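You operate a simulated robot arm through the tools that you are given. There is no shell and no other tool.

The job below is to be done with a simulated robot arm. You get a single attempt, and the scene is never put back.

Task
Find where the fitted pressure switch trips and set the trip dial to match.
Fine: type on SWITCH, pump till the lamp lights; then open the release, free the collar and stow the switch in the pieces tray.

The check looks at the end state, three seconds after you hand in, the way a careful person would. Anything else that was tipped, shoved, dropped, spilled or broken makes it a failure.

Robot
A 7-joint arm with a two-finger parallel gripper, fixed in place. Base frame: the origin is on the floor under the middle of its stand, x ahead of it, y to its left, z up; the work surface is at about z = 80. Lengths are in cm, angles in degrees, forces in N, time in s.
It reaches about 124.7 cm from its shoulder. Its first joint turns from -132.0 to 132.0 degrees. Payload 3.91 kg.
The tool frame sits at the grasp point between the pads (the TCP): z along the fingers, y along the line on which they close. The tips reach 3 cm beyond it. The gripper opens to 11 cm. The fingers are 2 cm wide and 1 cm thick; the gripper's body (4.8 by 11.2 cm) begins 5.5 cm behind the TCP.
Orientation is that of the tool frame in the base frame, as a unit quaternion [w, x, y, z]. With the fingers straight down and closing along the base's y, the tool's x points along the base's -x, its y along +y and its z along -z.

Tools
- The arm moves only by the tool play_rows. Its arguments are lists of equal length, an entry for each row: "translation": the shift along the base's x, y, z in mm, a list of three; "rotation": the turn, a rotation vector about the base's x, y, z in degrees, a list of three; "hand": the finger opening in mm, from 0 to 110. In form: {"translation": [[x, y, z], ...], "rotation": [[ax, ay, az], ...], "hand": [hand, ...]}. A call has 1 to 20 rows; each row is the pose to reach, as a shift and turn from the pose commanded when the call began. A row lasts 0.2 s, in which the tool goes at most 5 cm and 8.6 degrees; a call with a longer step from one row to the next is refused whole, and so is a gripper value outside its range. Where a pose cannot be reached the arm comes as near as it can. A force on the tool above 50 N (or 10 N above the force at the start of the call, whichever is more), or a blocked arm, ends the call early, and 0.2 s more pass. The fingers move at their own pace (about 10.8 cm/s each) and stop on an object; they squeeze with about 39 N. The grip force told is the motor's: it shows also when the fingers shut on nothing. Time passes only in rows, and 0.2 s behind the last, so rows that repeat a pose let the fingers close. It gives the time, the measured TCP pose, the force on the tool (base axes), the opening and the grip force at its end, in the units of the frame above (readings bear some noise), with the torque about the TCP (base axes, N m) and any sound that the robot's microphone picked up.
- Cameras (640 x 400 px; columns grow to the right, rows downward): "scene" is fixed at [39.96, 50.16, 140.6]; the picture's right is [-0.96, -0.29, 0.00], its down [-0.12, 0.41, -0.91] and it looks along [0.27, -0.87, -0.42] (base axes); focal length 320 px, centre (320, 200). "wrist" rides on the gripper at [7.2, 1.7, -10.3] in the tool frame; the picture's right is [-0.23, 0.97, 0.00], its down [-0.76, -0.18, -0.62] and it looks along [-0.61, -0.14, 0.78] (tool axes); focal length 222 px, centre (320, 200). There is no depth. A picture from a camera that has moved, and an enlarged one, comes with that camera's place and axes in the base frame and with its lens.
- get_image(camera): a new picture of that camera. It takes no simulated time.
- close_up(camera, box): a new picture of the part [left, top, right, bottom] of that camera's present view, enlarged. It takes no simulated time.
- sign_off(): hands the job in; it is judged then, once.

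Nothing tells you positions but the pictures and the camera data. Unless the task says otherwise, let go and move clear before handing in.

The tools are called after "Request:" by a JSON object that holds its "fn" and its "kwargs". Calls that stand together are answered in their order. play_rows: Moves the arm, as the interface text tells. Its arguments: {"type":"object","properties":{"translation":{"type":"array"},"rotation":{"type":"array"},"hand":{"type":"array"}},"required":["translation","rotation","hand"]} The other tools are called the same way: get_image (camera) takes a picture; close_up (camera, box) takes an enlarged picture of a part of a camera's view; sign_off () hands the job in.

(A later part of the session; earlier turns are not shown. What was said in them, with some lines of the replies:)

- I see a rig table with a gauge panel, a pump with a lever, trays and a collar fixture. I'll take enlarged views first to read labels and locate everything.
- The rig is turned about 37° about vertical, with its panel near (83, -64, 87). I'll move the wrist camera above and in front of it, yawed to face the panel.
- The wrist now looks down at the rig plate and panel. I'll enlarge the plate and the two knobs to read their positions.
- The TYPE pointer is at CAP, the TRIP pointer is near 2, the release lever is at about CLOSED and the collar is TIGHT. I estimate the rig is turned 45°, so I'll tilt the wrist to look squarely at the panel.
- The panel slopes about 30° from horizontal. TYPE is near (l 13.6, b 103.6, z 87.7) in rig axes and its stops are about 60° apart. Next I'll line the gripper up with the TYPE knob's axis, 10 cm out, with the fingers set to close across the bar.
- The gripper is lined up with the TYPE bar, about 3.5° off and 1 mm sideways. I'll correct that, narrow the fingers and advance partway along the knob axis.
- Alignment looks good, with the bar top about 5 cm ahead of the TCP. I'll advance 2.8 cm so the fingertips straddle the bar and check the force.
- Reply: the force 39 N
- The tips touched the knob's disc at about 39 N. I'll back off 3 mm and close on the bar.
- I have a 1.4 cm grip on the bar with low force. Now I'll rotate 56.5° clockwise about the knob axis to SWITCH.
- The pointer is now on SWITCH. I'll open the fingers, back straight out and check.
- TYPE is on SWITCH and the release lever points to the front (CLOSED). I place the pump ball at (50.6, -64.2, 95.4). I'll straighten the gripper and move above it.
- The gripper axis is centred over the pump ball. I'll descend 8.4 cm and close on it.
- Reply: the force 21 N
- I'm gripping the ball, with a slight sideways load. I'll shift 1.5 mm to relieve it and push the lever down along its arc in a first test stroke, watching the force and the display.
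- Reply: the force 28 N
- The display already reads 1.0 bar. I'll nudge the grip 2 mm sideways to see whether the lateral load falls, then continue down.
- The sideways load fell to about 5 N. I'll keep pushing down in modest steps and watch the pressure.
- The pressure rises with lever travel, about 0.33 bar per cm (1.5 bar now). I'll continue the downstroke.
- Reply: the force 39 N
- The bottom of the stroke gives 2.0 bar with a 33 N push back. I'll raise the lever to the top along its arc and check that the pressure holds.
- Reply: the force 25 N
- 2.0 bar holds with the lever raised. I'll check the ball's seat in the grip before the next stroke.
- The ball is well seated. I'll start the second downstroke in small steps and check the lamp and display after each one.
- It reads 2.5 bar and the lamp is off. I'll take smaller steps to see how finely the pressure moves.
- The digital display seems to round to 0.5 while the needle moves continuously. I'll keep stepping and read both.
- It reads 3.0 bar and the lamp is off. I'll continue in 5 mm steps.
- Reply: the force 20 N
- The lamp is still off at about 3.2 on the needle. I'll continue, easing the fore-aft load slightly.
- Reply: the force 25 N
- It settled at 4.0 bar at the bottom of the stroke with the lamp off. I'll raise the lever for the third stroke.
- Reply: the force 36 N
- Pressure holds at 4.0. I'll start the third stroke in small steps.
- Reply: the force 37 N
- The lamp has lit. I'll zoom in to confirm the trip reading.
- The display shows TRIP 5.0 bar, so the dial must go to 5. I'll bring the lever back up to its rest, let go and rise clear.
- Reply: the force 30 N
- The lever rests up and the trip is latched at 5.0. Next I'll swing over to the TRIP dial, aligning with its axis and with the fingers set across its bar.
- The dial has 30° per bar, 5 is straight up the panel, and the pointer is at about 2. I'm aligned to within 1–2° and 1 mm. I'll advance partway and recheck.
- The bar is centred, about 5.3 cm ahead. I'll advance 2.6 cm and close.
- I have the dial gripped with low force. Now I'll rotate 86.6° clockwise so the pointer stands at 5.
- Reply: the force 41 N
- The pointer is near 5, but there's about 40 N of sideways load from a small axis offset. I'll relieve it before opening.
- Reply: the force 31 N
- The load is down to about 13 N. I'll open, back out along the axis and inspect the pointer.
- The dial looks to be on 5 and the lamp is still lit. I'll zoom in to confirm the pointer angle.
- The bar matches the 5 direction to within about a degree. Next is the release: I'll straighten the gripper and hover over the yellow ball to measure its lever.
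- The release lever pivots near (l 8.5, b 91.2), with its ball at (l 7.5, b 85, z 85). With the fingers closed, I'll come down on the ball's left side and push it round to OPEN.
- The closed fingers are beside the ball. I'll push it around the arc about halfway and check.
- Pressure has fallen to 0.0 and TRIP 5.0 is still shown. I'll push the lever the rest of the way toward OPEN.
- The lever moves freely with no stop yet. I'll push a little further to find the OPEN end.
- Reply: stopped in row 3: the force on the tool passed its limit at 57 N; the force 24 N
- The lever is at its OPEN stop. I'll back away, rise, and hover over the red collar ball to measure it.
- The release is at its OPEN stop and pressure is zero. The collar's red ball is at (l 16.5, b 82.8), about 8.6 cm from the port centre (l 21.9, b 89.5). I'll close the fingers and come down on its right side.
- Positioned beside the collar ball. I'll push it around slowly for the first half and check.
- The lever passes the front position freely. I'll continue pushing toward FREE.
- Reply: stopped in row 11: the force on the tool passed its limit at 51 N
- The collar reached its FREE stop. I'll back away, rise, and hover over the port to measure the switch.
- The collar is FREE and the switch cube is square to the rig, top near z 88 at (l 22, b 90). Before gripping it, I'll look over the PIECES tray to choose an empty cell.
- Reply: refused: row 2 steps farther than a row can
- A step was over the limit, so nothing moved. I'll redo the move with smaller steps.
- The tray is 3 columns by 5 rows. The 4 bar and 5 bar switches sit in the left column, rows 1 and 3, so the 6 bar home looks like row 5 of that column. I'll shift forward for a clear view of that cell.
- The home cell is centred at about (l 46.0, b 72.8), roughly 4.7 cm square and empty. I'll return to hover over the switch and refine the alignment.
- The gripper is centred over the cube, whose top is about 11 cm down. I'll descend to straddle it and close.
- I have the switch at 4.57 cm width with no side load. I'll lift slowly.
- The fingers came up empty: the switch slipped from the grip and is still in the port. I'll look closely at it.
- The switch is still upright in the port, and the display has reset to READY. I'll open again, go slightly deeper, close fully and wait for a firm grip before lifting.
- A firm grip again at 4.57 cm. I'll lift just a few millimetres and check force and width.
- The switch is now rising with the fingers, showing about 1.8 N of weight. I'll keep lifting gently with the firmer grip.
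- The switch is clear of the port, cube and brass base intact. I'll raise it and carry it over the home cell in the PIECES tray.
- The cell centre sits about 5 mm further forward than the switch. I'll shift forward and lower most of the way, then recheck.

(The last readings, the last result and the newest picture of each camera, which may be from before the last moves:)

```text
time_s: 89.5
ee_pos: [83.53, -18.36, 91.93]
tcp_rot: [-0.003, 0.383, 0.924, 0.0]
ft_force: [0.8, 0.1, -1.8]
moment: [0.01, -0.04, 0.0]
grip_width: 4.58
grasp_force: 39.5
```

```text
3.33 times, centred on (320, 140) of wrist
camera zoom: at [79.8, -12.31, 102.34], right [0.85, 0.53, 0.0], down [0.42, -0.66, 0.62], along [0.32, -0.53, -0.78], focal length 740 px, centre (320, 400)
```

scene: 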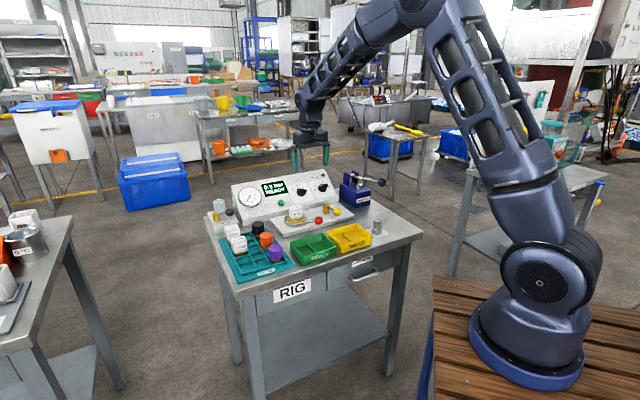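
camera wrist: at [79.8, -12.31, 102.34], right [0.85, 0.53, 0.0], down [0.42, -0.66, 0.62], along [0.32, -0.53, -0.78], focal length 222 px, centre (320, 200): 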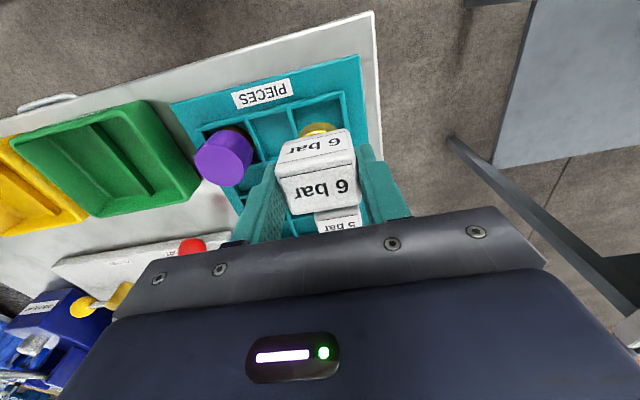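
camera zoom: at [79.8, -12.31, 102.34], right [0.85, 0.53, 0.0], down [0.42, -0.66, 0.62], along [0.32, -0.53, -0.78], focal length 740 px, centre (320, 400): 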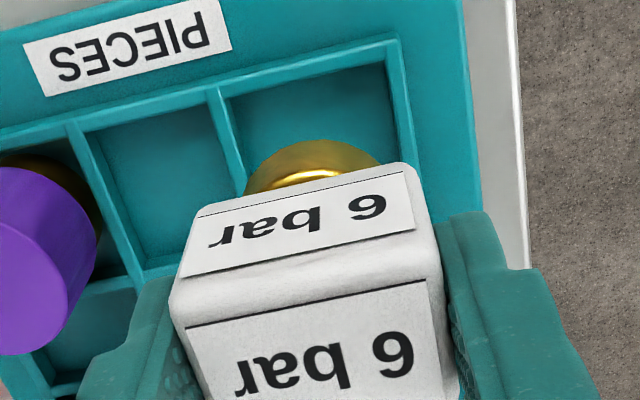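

It looks lined up with the cell. I'll lower another 2.5 cm and check again before entering the cell.

Request:
{"fn": "play_rows", "kwargs": {"translation": [[0, 0, -8], [0, 0, -16], [0, 0, -24], [0, 0, -24]], "rotation": [[0, 0, 0], [0, 0, 0], [0, 0, 0], [0, 0, 0]], "hand": [0, 0, 0, 0]}}

Request:
{"fn": "close_up", "kwargs": {"camera": "scene", "box": [215, 220, 295, 280]}}

Request:
{"fn": "close_up", "kwargs": {"camera": "wrist", "box": [240, 80, 400, 200]}}

```text
time_s: 90.5
ee_pos: [83.61, -18.34, 89.57]
tcp_rot: [-0.003, 0.383, 0.924, -0.001]
ft_force: [-0.1, 0.2, -1.5]
moment: [0.01, -0.02, -0.01]
grip_width: 4.56
grasp_force: 38.9
```

```text
6.67 times, centred on (255, 250) of scene
camera zoom: at [39.96, 50.16, 140.6], right [-0.96, -0.29, 0.0], down [-0.12, 0.41, -0.91], along [0.27, -0.87, -0.42], focal length 2135 px, centre (753, -133)
```

zoom: 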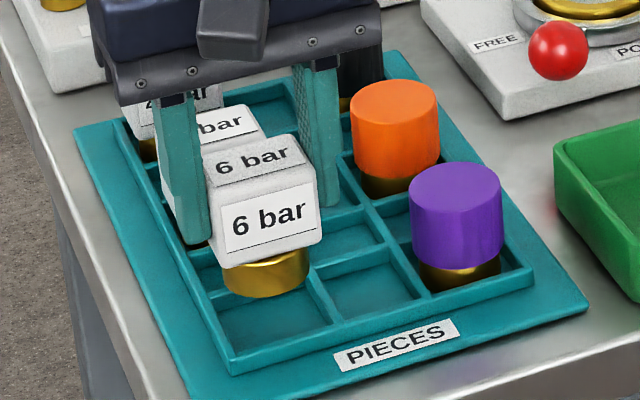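

```text
3.33 times, centred on (320, 140) of wrist
camera zoom: at [79.84, -12.36, 99.99], right [0.85, 0.53, 0.0], down [0.42, -0.66, 0.62], along [0.32, -0.53, -0.78], focal length 740 px, centre (320, 400)
```

zoom: 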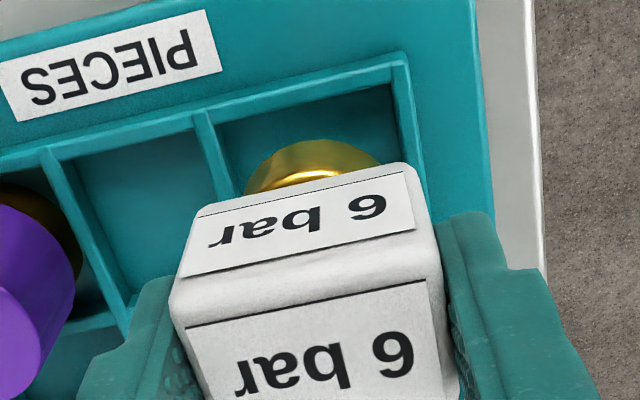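

The brass base is nearly centred in the cell, with about 3 mm of play per side. I'll nudge 1 mm each way and lower into the cell in small steps.

Request:
{"fn": "play_rows", "kwargs": {"translation": [[0, 1.3, 0], [0, 1.3, -4], [0, 1.3, -8], [0, 1.3, -12], [0, 1.3, -16], [0, 1.3, -16]], "rotation": [[0, 0, 0], [0, 0, 0], [0, 0, 0], [0, 0, 0], [0, 0, 0], [0, 0, 0]], "hand": [0, 0, 0, 0, 0, 0]}}

Request:
{"fn": "close_up", "kwargs": {"camera": "scene", "box": [215, 220, 295, 280]}}

Request:
{"fn": "close_up", "kwargs": {"camera": "wrist", "box": [240, 80, 400, 200]}}

```text
time_s: 91.9
ee_pos: [83.65, -18.19, 87.94]
tcp_rot: [-0.003, 0.383, 0.924, -0.001]
ft_force: [-0.6, 0.3, -2.5]
moment: [0.0, -0.03, 0.0]
grip_width: 4.55
grasp_force: 39.3
```

```text
6.67 times, centred on (255, 250) of scene
camera zoom: at [39.96, 50.16, 140.6], right [-0.96, -0.29, 0.0], down [-0.12, 0.41, -0.91], along [0.27, -0.87, -0.42], focal length 2135 px, centre (753, -133)
```

zoom: 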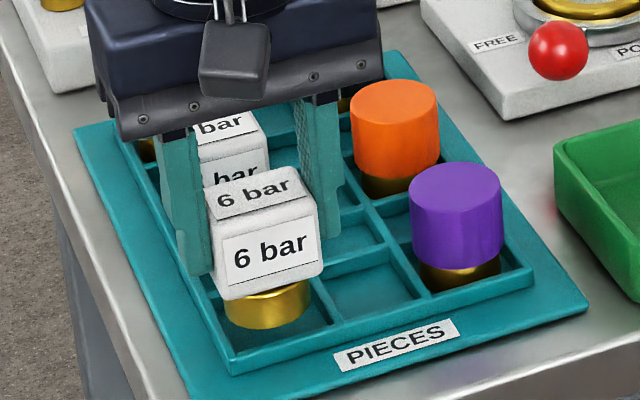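

```text
3.33 times, centred on (320, 140) of wrist
camera zoom: at [79.88, -12.23, 98.37], right [0.85, 0.53, 0.0], down [0.42, -0.66, 0.62], along [0.32, -0.53, -0.78], focal length 740 px, centre (320, 400)
```

zoom: 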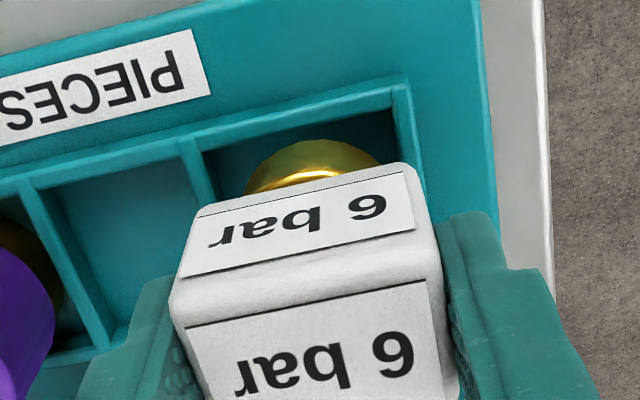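

Request:
{"fn": "play_rows", "kwargs": {"translation": [[0, 0, -2], [0, 0, -4], [0, 0, -6], [0, 0, -6]], "rotation": [[0, 0, 0], [0, 0, 0], [0, 0, 0], [0, 0, 0]], "hand": [0, 0, 0, 0]}}

Request:
{"fn": "close_up", "kwargs": {"camera": "scene", "box": [215, 220, 295, 280]}}

```text
time_s: 92.9
ee_pos: [83.61, -18.39, 87.37]
tcp_rot: [-0.003, 0.382, 0.924, -0.001]
ft_force: [0.3, 0.7, -1.8]
moment: [0.05, 0.0, 0.03]
grip_width: 4.56
grasp_force: 38.9
```

```text
6.67 times, centred on (255, 250) of scene
camera zoom: at [39.96, 50.16, 140.6], right [-0.96, -0.29, 0.0], down [-0.12, 0.41, -0.91], along [0.27, -0.87, -0.42], focal length 2135 px, centre (753, -133)
```

zoom: 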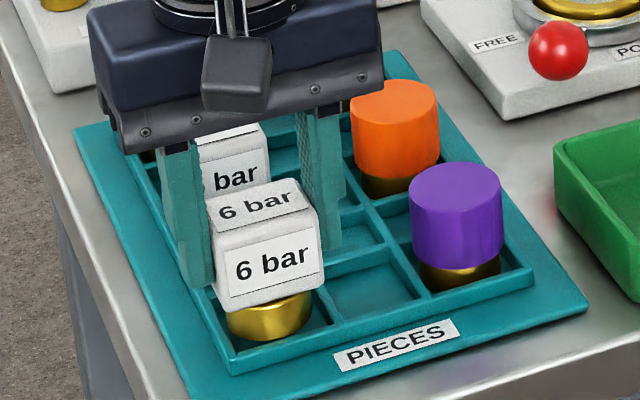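

Request:
{"fn": "play_rows", "kwargs": {"translation": [[0, 0, -1.5], [0, 0, -3], [0, 0, -4.5], [0, 0, -4.5]], "rotation": [[0, 0, 0], [0, 0, 0], [0, 0, 0], [0, 0, 0]], "hand": [0, 0, 0, 0]}}

Request:
{"fn": "close_up", "kwargs": {"camera": "scene", "box": [215, 220, 295, 280]}}

```text
time_s: 93.9
ee_pos: [83.8, -18.37, 86.93]
tcp_rot: [-0.003, 0.383, 0.924, 0.0]
ft_force: [-1.0, 0.2, -1.8]
moment: [-0.04, 0.01, -0.03]
grip_width: 4.54
grasp_force: 38.8
```

```text
6.67 times, centred on (255, 250) of scene
camera zoom: at [39.96, 50.16, 140.6], right [-0.96, -0.29, 0.0], down [-0.12, 0.41, -0.91], along [0.27, -0.87, -0.42], focal length 2135 px, centre (753, -133)
```

zoom: 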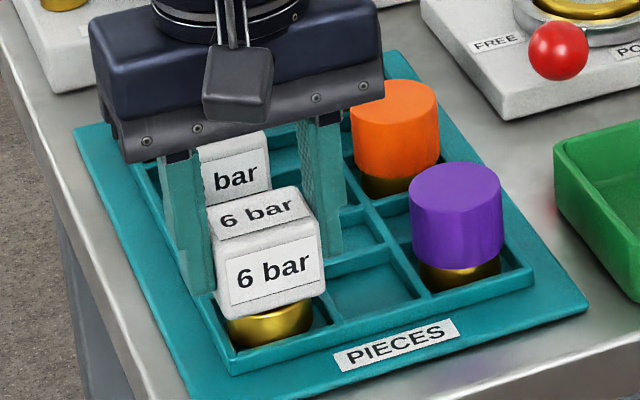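

Request:
{"fn": "play_rows", "kwargs": {"translation": [[0, 0, -1.5], [0, 0, -3], [0, 0, -4.5], [0, 0, -4.5]], "rotation": [[0, 0, 0], [0, 0, 0], [0, 0, 0], [0, 0, 0]], "hand": [0, 0, 0, 0]}}

Request:
{"fn": "close_up", "kwargs": {"camera": "scene", "box": [215, 220, 295, 280]}}

```text
time_s: 94.9
ee_pos: [83.7, -18.4, 86.39]
tcp_rot: [-0.003, 0.383, 0.924, 0.0]
ft_force: [-0.6, 0.6, -2.3]
moment: [0.03, -0.03, 0.04]
grip_width: 4.58
grasp_force: 39.5
```

```text
6.67 times, centred on (255, 250) of scene
camera zoom: at [39.96, 50.16, 140.6], right [-0.96, -0.29, 0.0], down [-0.12, 0.41, -0.91], along [0.27, -0.87, -0.42], focal length 2135 px, centre (753, -133)
```

zoom: 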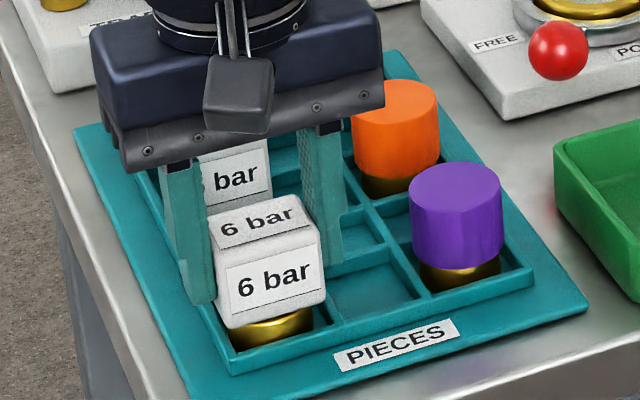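

Request:
{"fn": "play_rows", "kwargs": {"translation": [[0, 0, -1.5], [0, 0, -3], [0, 0, -4], [0, 0, -4]], "rotation": [[0, 0, 0], [0, 0, 0], [0, 0, 0], [0, 0, 0]], "hand": [0, 0, 0, 0]}}

Request:
{"fn": "close_up", "kwargs": {"camera": "scene", "box": [215, 220, 295, 280]}}

Request:
{"fn": "close_up", "kwargs": {"camera": "wrist", "box": [240, 80, 400, 200]}}

```text
time_s: 95.9
ee_pos: [83.73, -18.36, 86.23]
tcp_rot: [-0.001, 0.383, 0.924, -0.001]
ft_force: [2.3, 0.7, 28.8]
moment: [-0.04, -0.18, 0.02]
grip_width: 4.59
grasp_force: 39.0
```

```text
6.67 times, centred on (255, 250) of scene
camera zoom: at [39.96, 50.16, 140.6], right [-0.96, -0.29, 0.0], down [-0.12, 0.41, -0.91], along [0.27, -0.87, -0.42], focal length 2135 px, centre (753, -133)
```

zoom: 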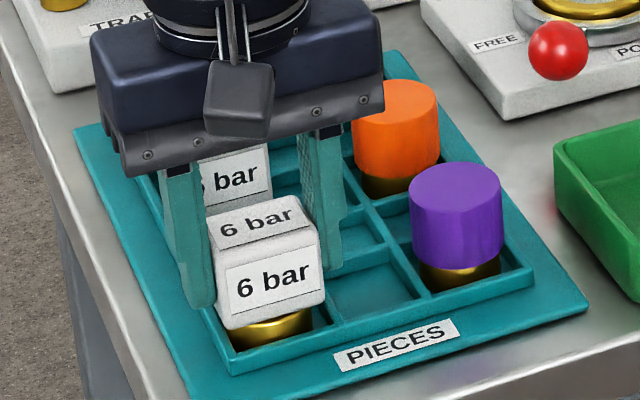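

```text
3.33 times, centred on (320, 140) of wrist
camera zoom: at [79.92, -12.28, 96.6], right [0.85, 0.53, 0.0], down [0.42, -0.66, 0.62], along [0.33, -0.53, -0.78], focal length 740 px, centre (320, 400)
```

zoom: 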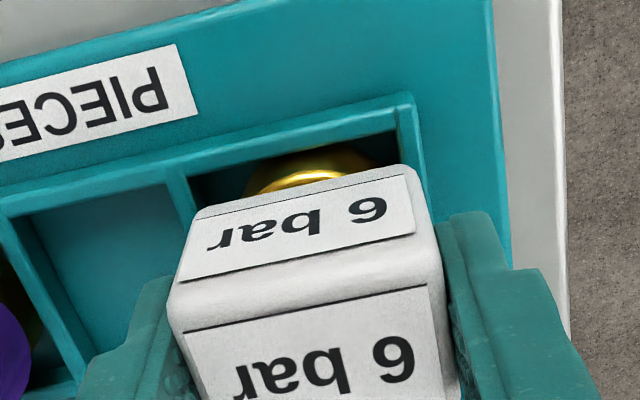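

The base is resting on the cell floor with 29 N of contact. I'll ease off 2 mm, open gently and rise straight up.

Request:
{"fn": "play_rows", "kwargs": {"translation": [[0, 0, 1.5], [0, 0, 2], [0, 0, 2], [0, 0, 2], [0, 0, 2], [0, 0, 2]], "rotation": [[0, 0, 0], [0, 0, 0], [0, 0, 0], [0, 0, 0], [0, 0, 0], [0, 0, 0]], "hand": [0, 0, 46, 50, 56, 60]}}

Request:
{"fn": "play_rows", "kwargs": {"translation": [[0, 0, 8], [0, 0, 20], [0, 0, 40], [0, 0, 70], [0, 0, 110], [0, 0, 150], [0, 0, 150]], "rotation": [[0, 0, 0], [0, 0, 0], [0, 0, 0], [0, 0, 0], [0, 0, 0], [0, 0, 0], [0, 0, 0]], "hand": [62, 62, 62, 62, 62, 62, 62]}}

Request:
{"fn": "get_image", "kwargs": {"camera": "wrist"}}

Request:
{"fn": "close_up", "kwargs": {"camera": "scene", "box": [200, 165, 330, 290]}}

Request:
{"fn": "close_up", "kwargs": {"camera": "scene", "box": [280, 160, 390, 230]}}

```text
time_s: 97.3
ee_pos: [83.79, -18.45, 86.27]
tcp_rot: [-0.004, 0.383, 0.924, -0.001]
ft_force: [0.8, 0.3, -0.5]
moment: [0.0, 0.02, 0.02]
grip_width: 5.98
grasp_force: 0.1
```

```text
time_s: 98.9
ee_pos: [83.61, -18.3, 101.4]
tcp_rot: [-0.003, 0.383, 0.924, 0.0]
ft_force: [-0.4, -0.5, 0.1]
moment: [-0.01, 0.02, 0.0]
grip_width: 6.21
grasp_force: 0.0
```

```text
taken
camera wrist: at [79.76, -12.09, 111.77], right [0.85, 0.53, -0.01], down [0.42, -0.66, 0.62], along [0.32, -0.53, -0.78], focal length 222 px, centre (320, 200)
```

wrist: 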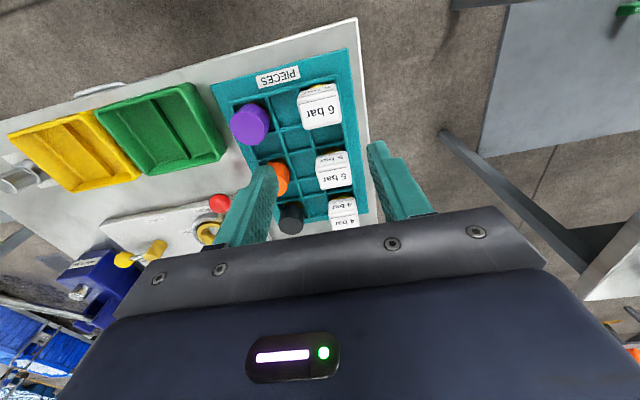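

```text
3.20 times, centred on (265, 228) of scene
camera zoom: at [39.96, 50.16, 140.6], right [-0.96, -0.29, 0.0], down [-0.12, 0.41, -0.91], along [0.27, -0.87, -0.42], focal length 1025 px, centre (496, 112)
```

zoom: 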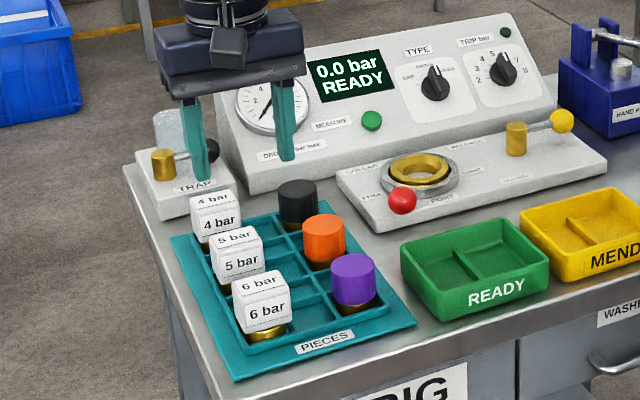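

```text
5.71 times, centred on (335, 195) of scene
camera zoom: at [39.96, 50.16, 140.6], right [-0.96, -0.29, 0.0], down [-0.12, 0.41, -0.91], along [0.27, -0.87, -0.42], focal length 1830 px, centre (234, 229)
```

zoom: 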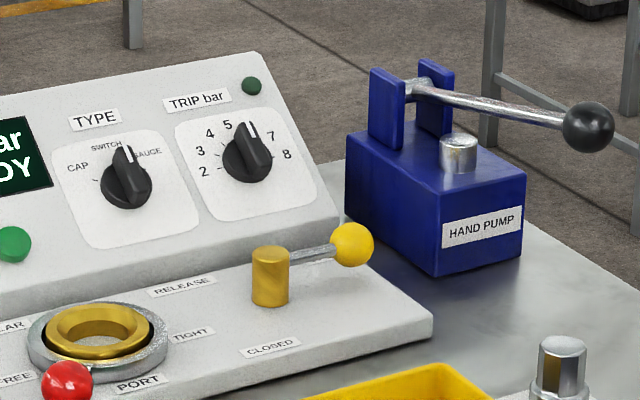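

The switch is stowed upright. I'll zoom in to verify the tray, then check the dial once more from close range.

Request:
{"fn": "close_up", "kwargs": {"camera": "wrist", "box": [220, 50, 400, 230]}}

Request:
{"fn": "close_up", "kwargs": {"camera": "scene", "box": [210, 210, 290, 280]}}

Request:
{"fn": "close_up", "kwargs": {"camera": "scene", "box": [295, 165, 345, 200]}}

```text
2.22 times, centred on (310, 140) of wrist
camera zoom: at [79.76, -12.09, 111.77], right [0.85, 0.53, -0.01], down [0.42, -0.66, 0.62], along [0.32, -0.53, -0.78], focal length 494 px, centre (342, 333)
```

zoom: 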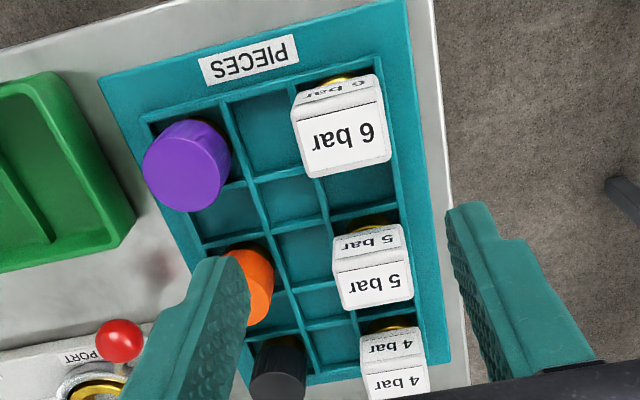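

```text
5.71 times, centred on (250, 245) of scene
camera zoom: at [39.96, 50.16, 140.6], right [-0.96, -0.29, 0.0], down [-0.12, 0.41, -0.91], along [0.27, -0.87, -0.42], focal length 1830 px, centre (720, -57)
```

zoom: 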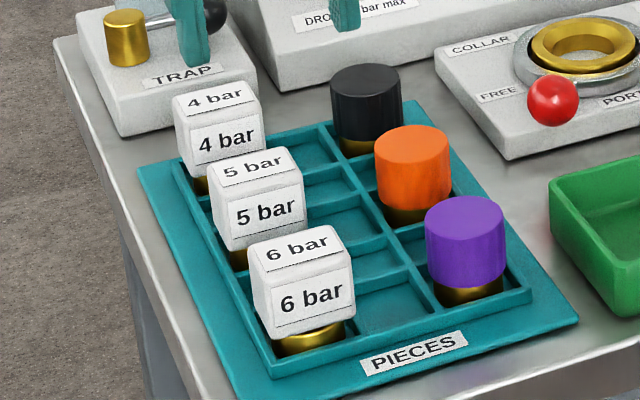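

```text
11.43 times, centred on (320, 182) of scene
camera zoom: at [39.96, 50.16, 140.6], right [-0.96, -0.29, 0.0], down [-0.12, 0.41, -0.91], along [0.27, -0.87, -0.42], focal length 3659 px, centre (320, 400)
```

zoom: 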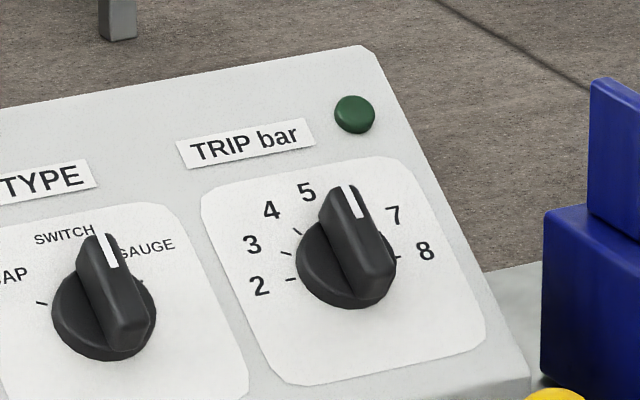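

All is in place: TYPE on SWITCH, dial on 5, release OPEN, collar FREE, switch in the tray and nothing else disturbed. I'll raise the arm well clear and take a last look.

Request:
{"fn": "play_rows", "kwargs": {"translation": [[0, 0, 30], [0, 0, 65], [-20, 10, 100], [-50, 20, 130], [-80, 30, 150], [-80, 30, 150]], "rotation": [[0, 0, 0], [0, 0, 0], [0, 0, 0], [0, 0, 0], [0, 0, 0], [0, 0, 0]], "hand": [62, 62, 62, 62, 62, 62]}}

Request:
{"fn": "get_image", "kwargs": {"camera": "scene"}}

Request:
{"fn": "close_up", "kwargs": {"camera": "scene", "box": [200, 160, 400, 290]}}

```text
time_s: 100.3
ee_pos: [75.88, -15.39, 116.47]
tcp_rot: [-0.003, 0.382, 0.924, -0.001]
ft_force: [-0.4, 0.1, -1.1]
moment: [0.0, 0.04, -0.02]
grip_width: 6.22
grasp_force: 0.1
```

```text
taken
```

scene: 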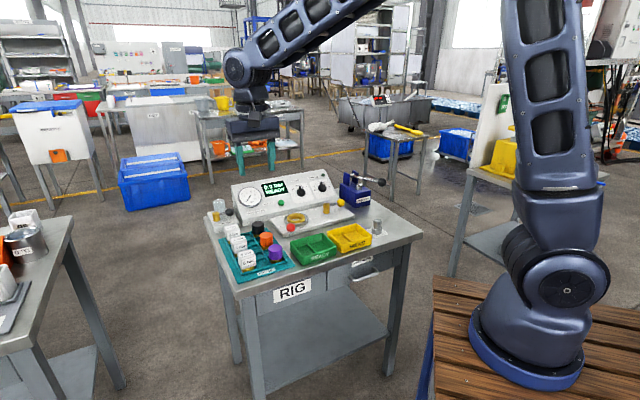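

```text
3.08 times, centred on (300, 225) of scene
camera zoom: at [39.96, 50.16, 140.6], right [-0.96, -0.29, 0.0], down [-0.12, 0.41, -0.91], along [0.27, -0.87, -0.42], focal length 985 px, centre (382, 123)
```

zoom: 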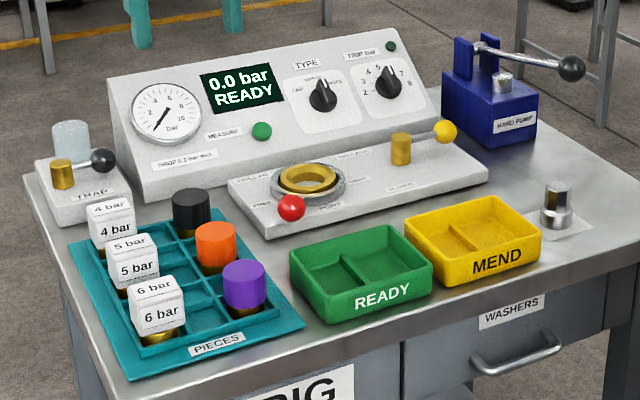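

The rig is in its end state: dial on 5, release OPEN, collar FREE, switch stowed upright in its tray cell, and the arm clear. I'm handing in the job.

Request:
{"fn": "sign_off", "kwargs": {}}

```text
The job is handed in.
```

The fitted switch trips at 5.0 bar, even though it is labelled 6 bar. I set the trip dial to 5 and handed the job in; no result came back.

- **Trip point:** with TYPE on SWITCH, I pumped in small steps until the lamp lit. The display then read "TRIP 5.0 bar". It rounds to 0.5 bar, and the needle gauge agreed at about 5.
- **Dial:** the close-up shows the pointer lined up with the 5 mark, within about a degree.
- **Release and collar:** the release is at its OPEN stop with the pressure at 0.0 bar. The collar is at its FREE stop.
- **Switch:** it stands upright in the PIECES tray, in the front cell of the column with the 4 and 5 bar switches. My first lift slipped and left the switch in the port. The second grip held. The display was back to READY after the slip.

The pump lever is back at its raised position and the arm is clear. In the last picture everything else on the table looked undisturbed.
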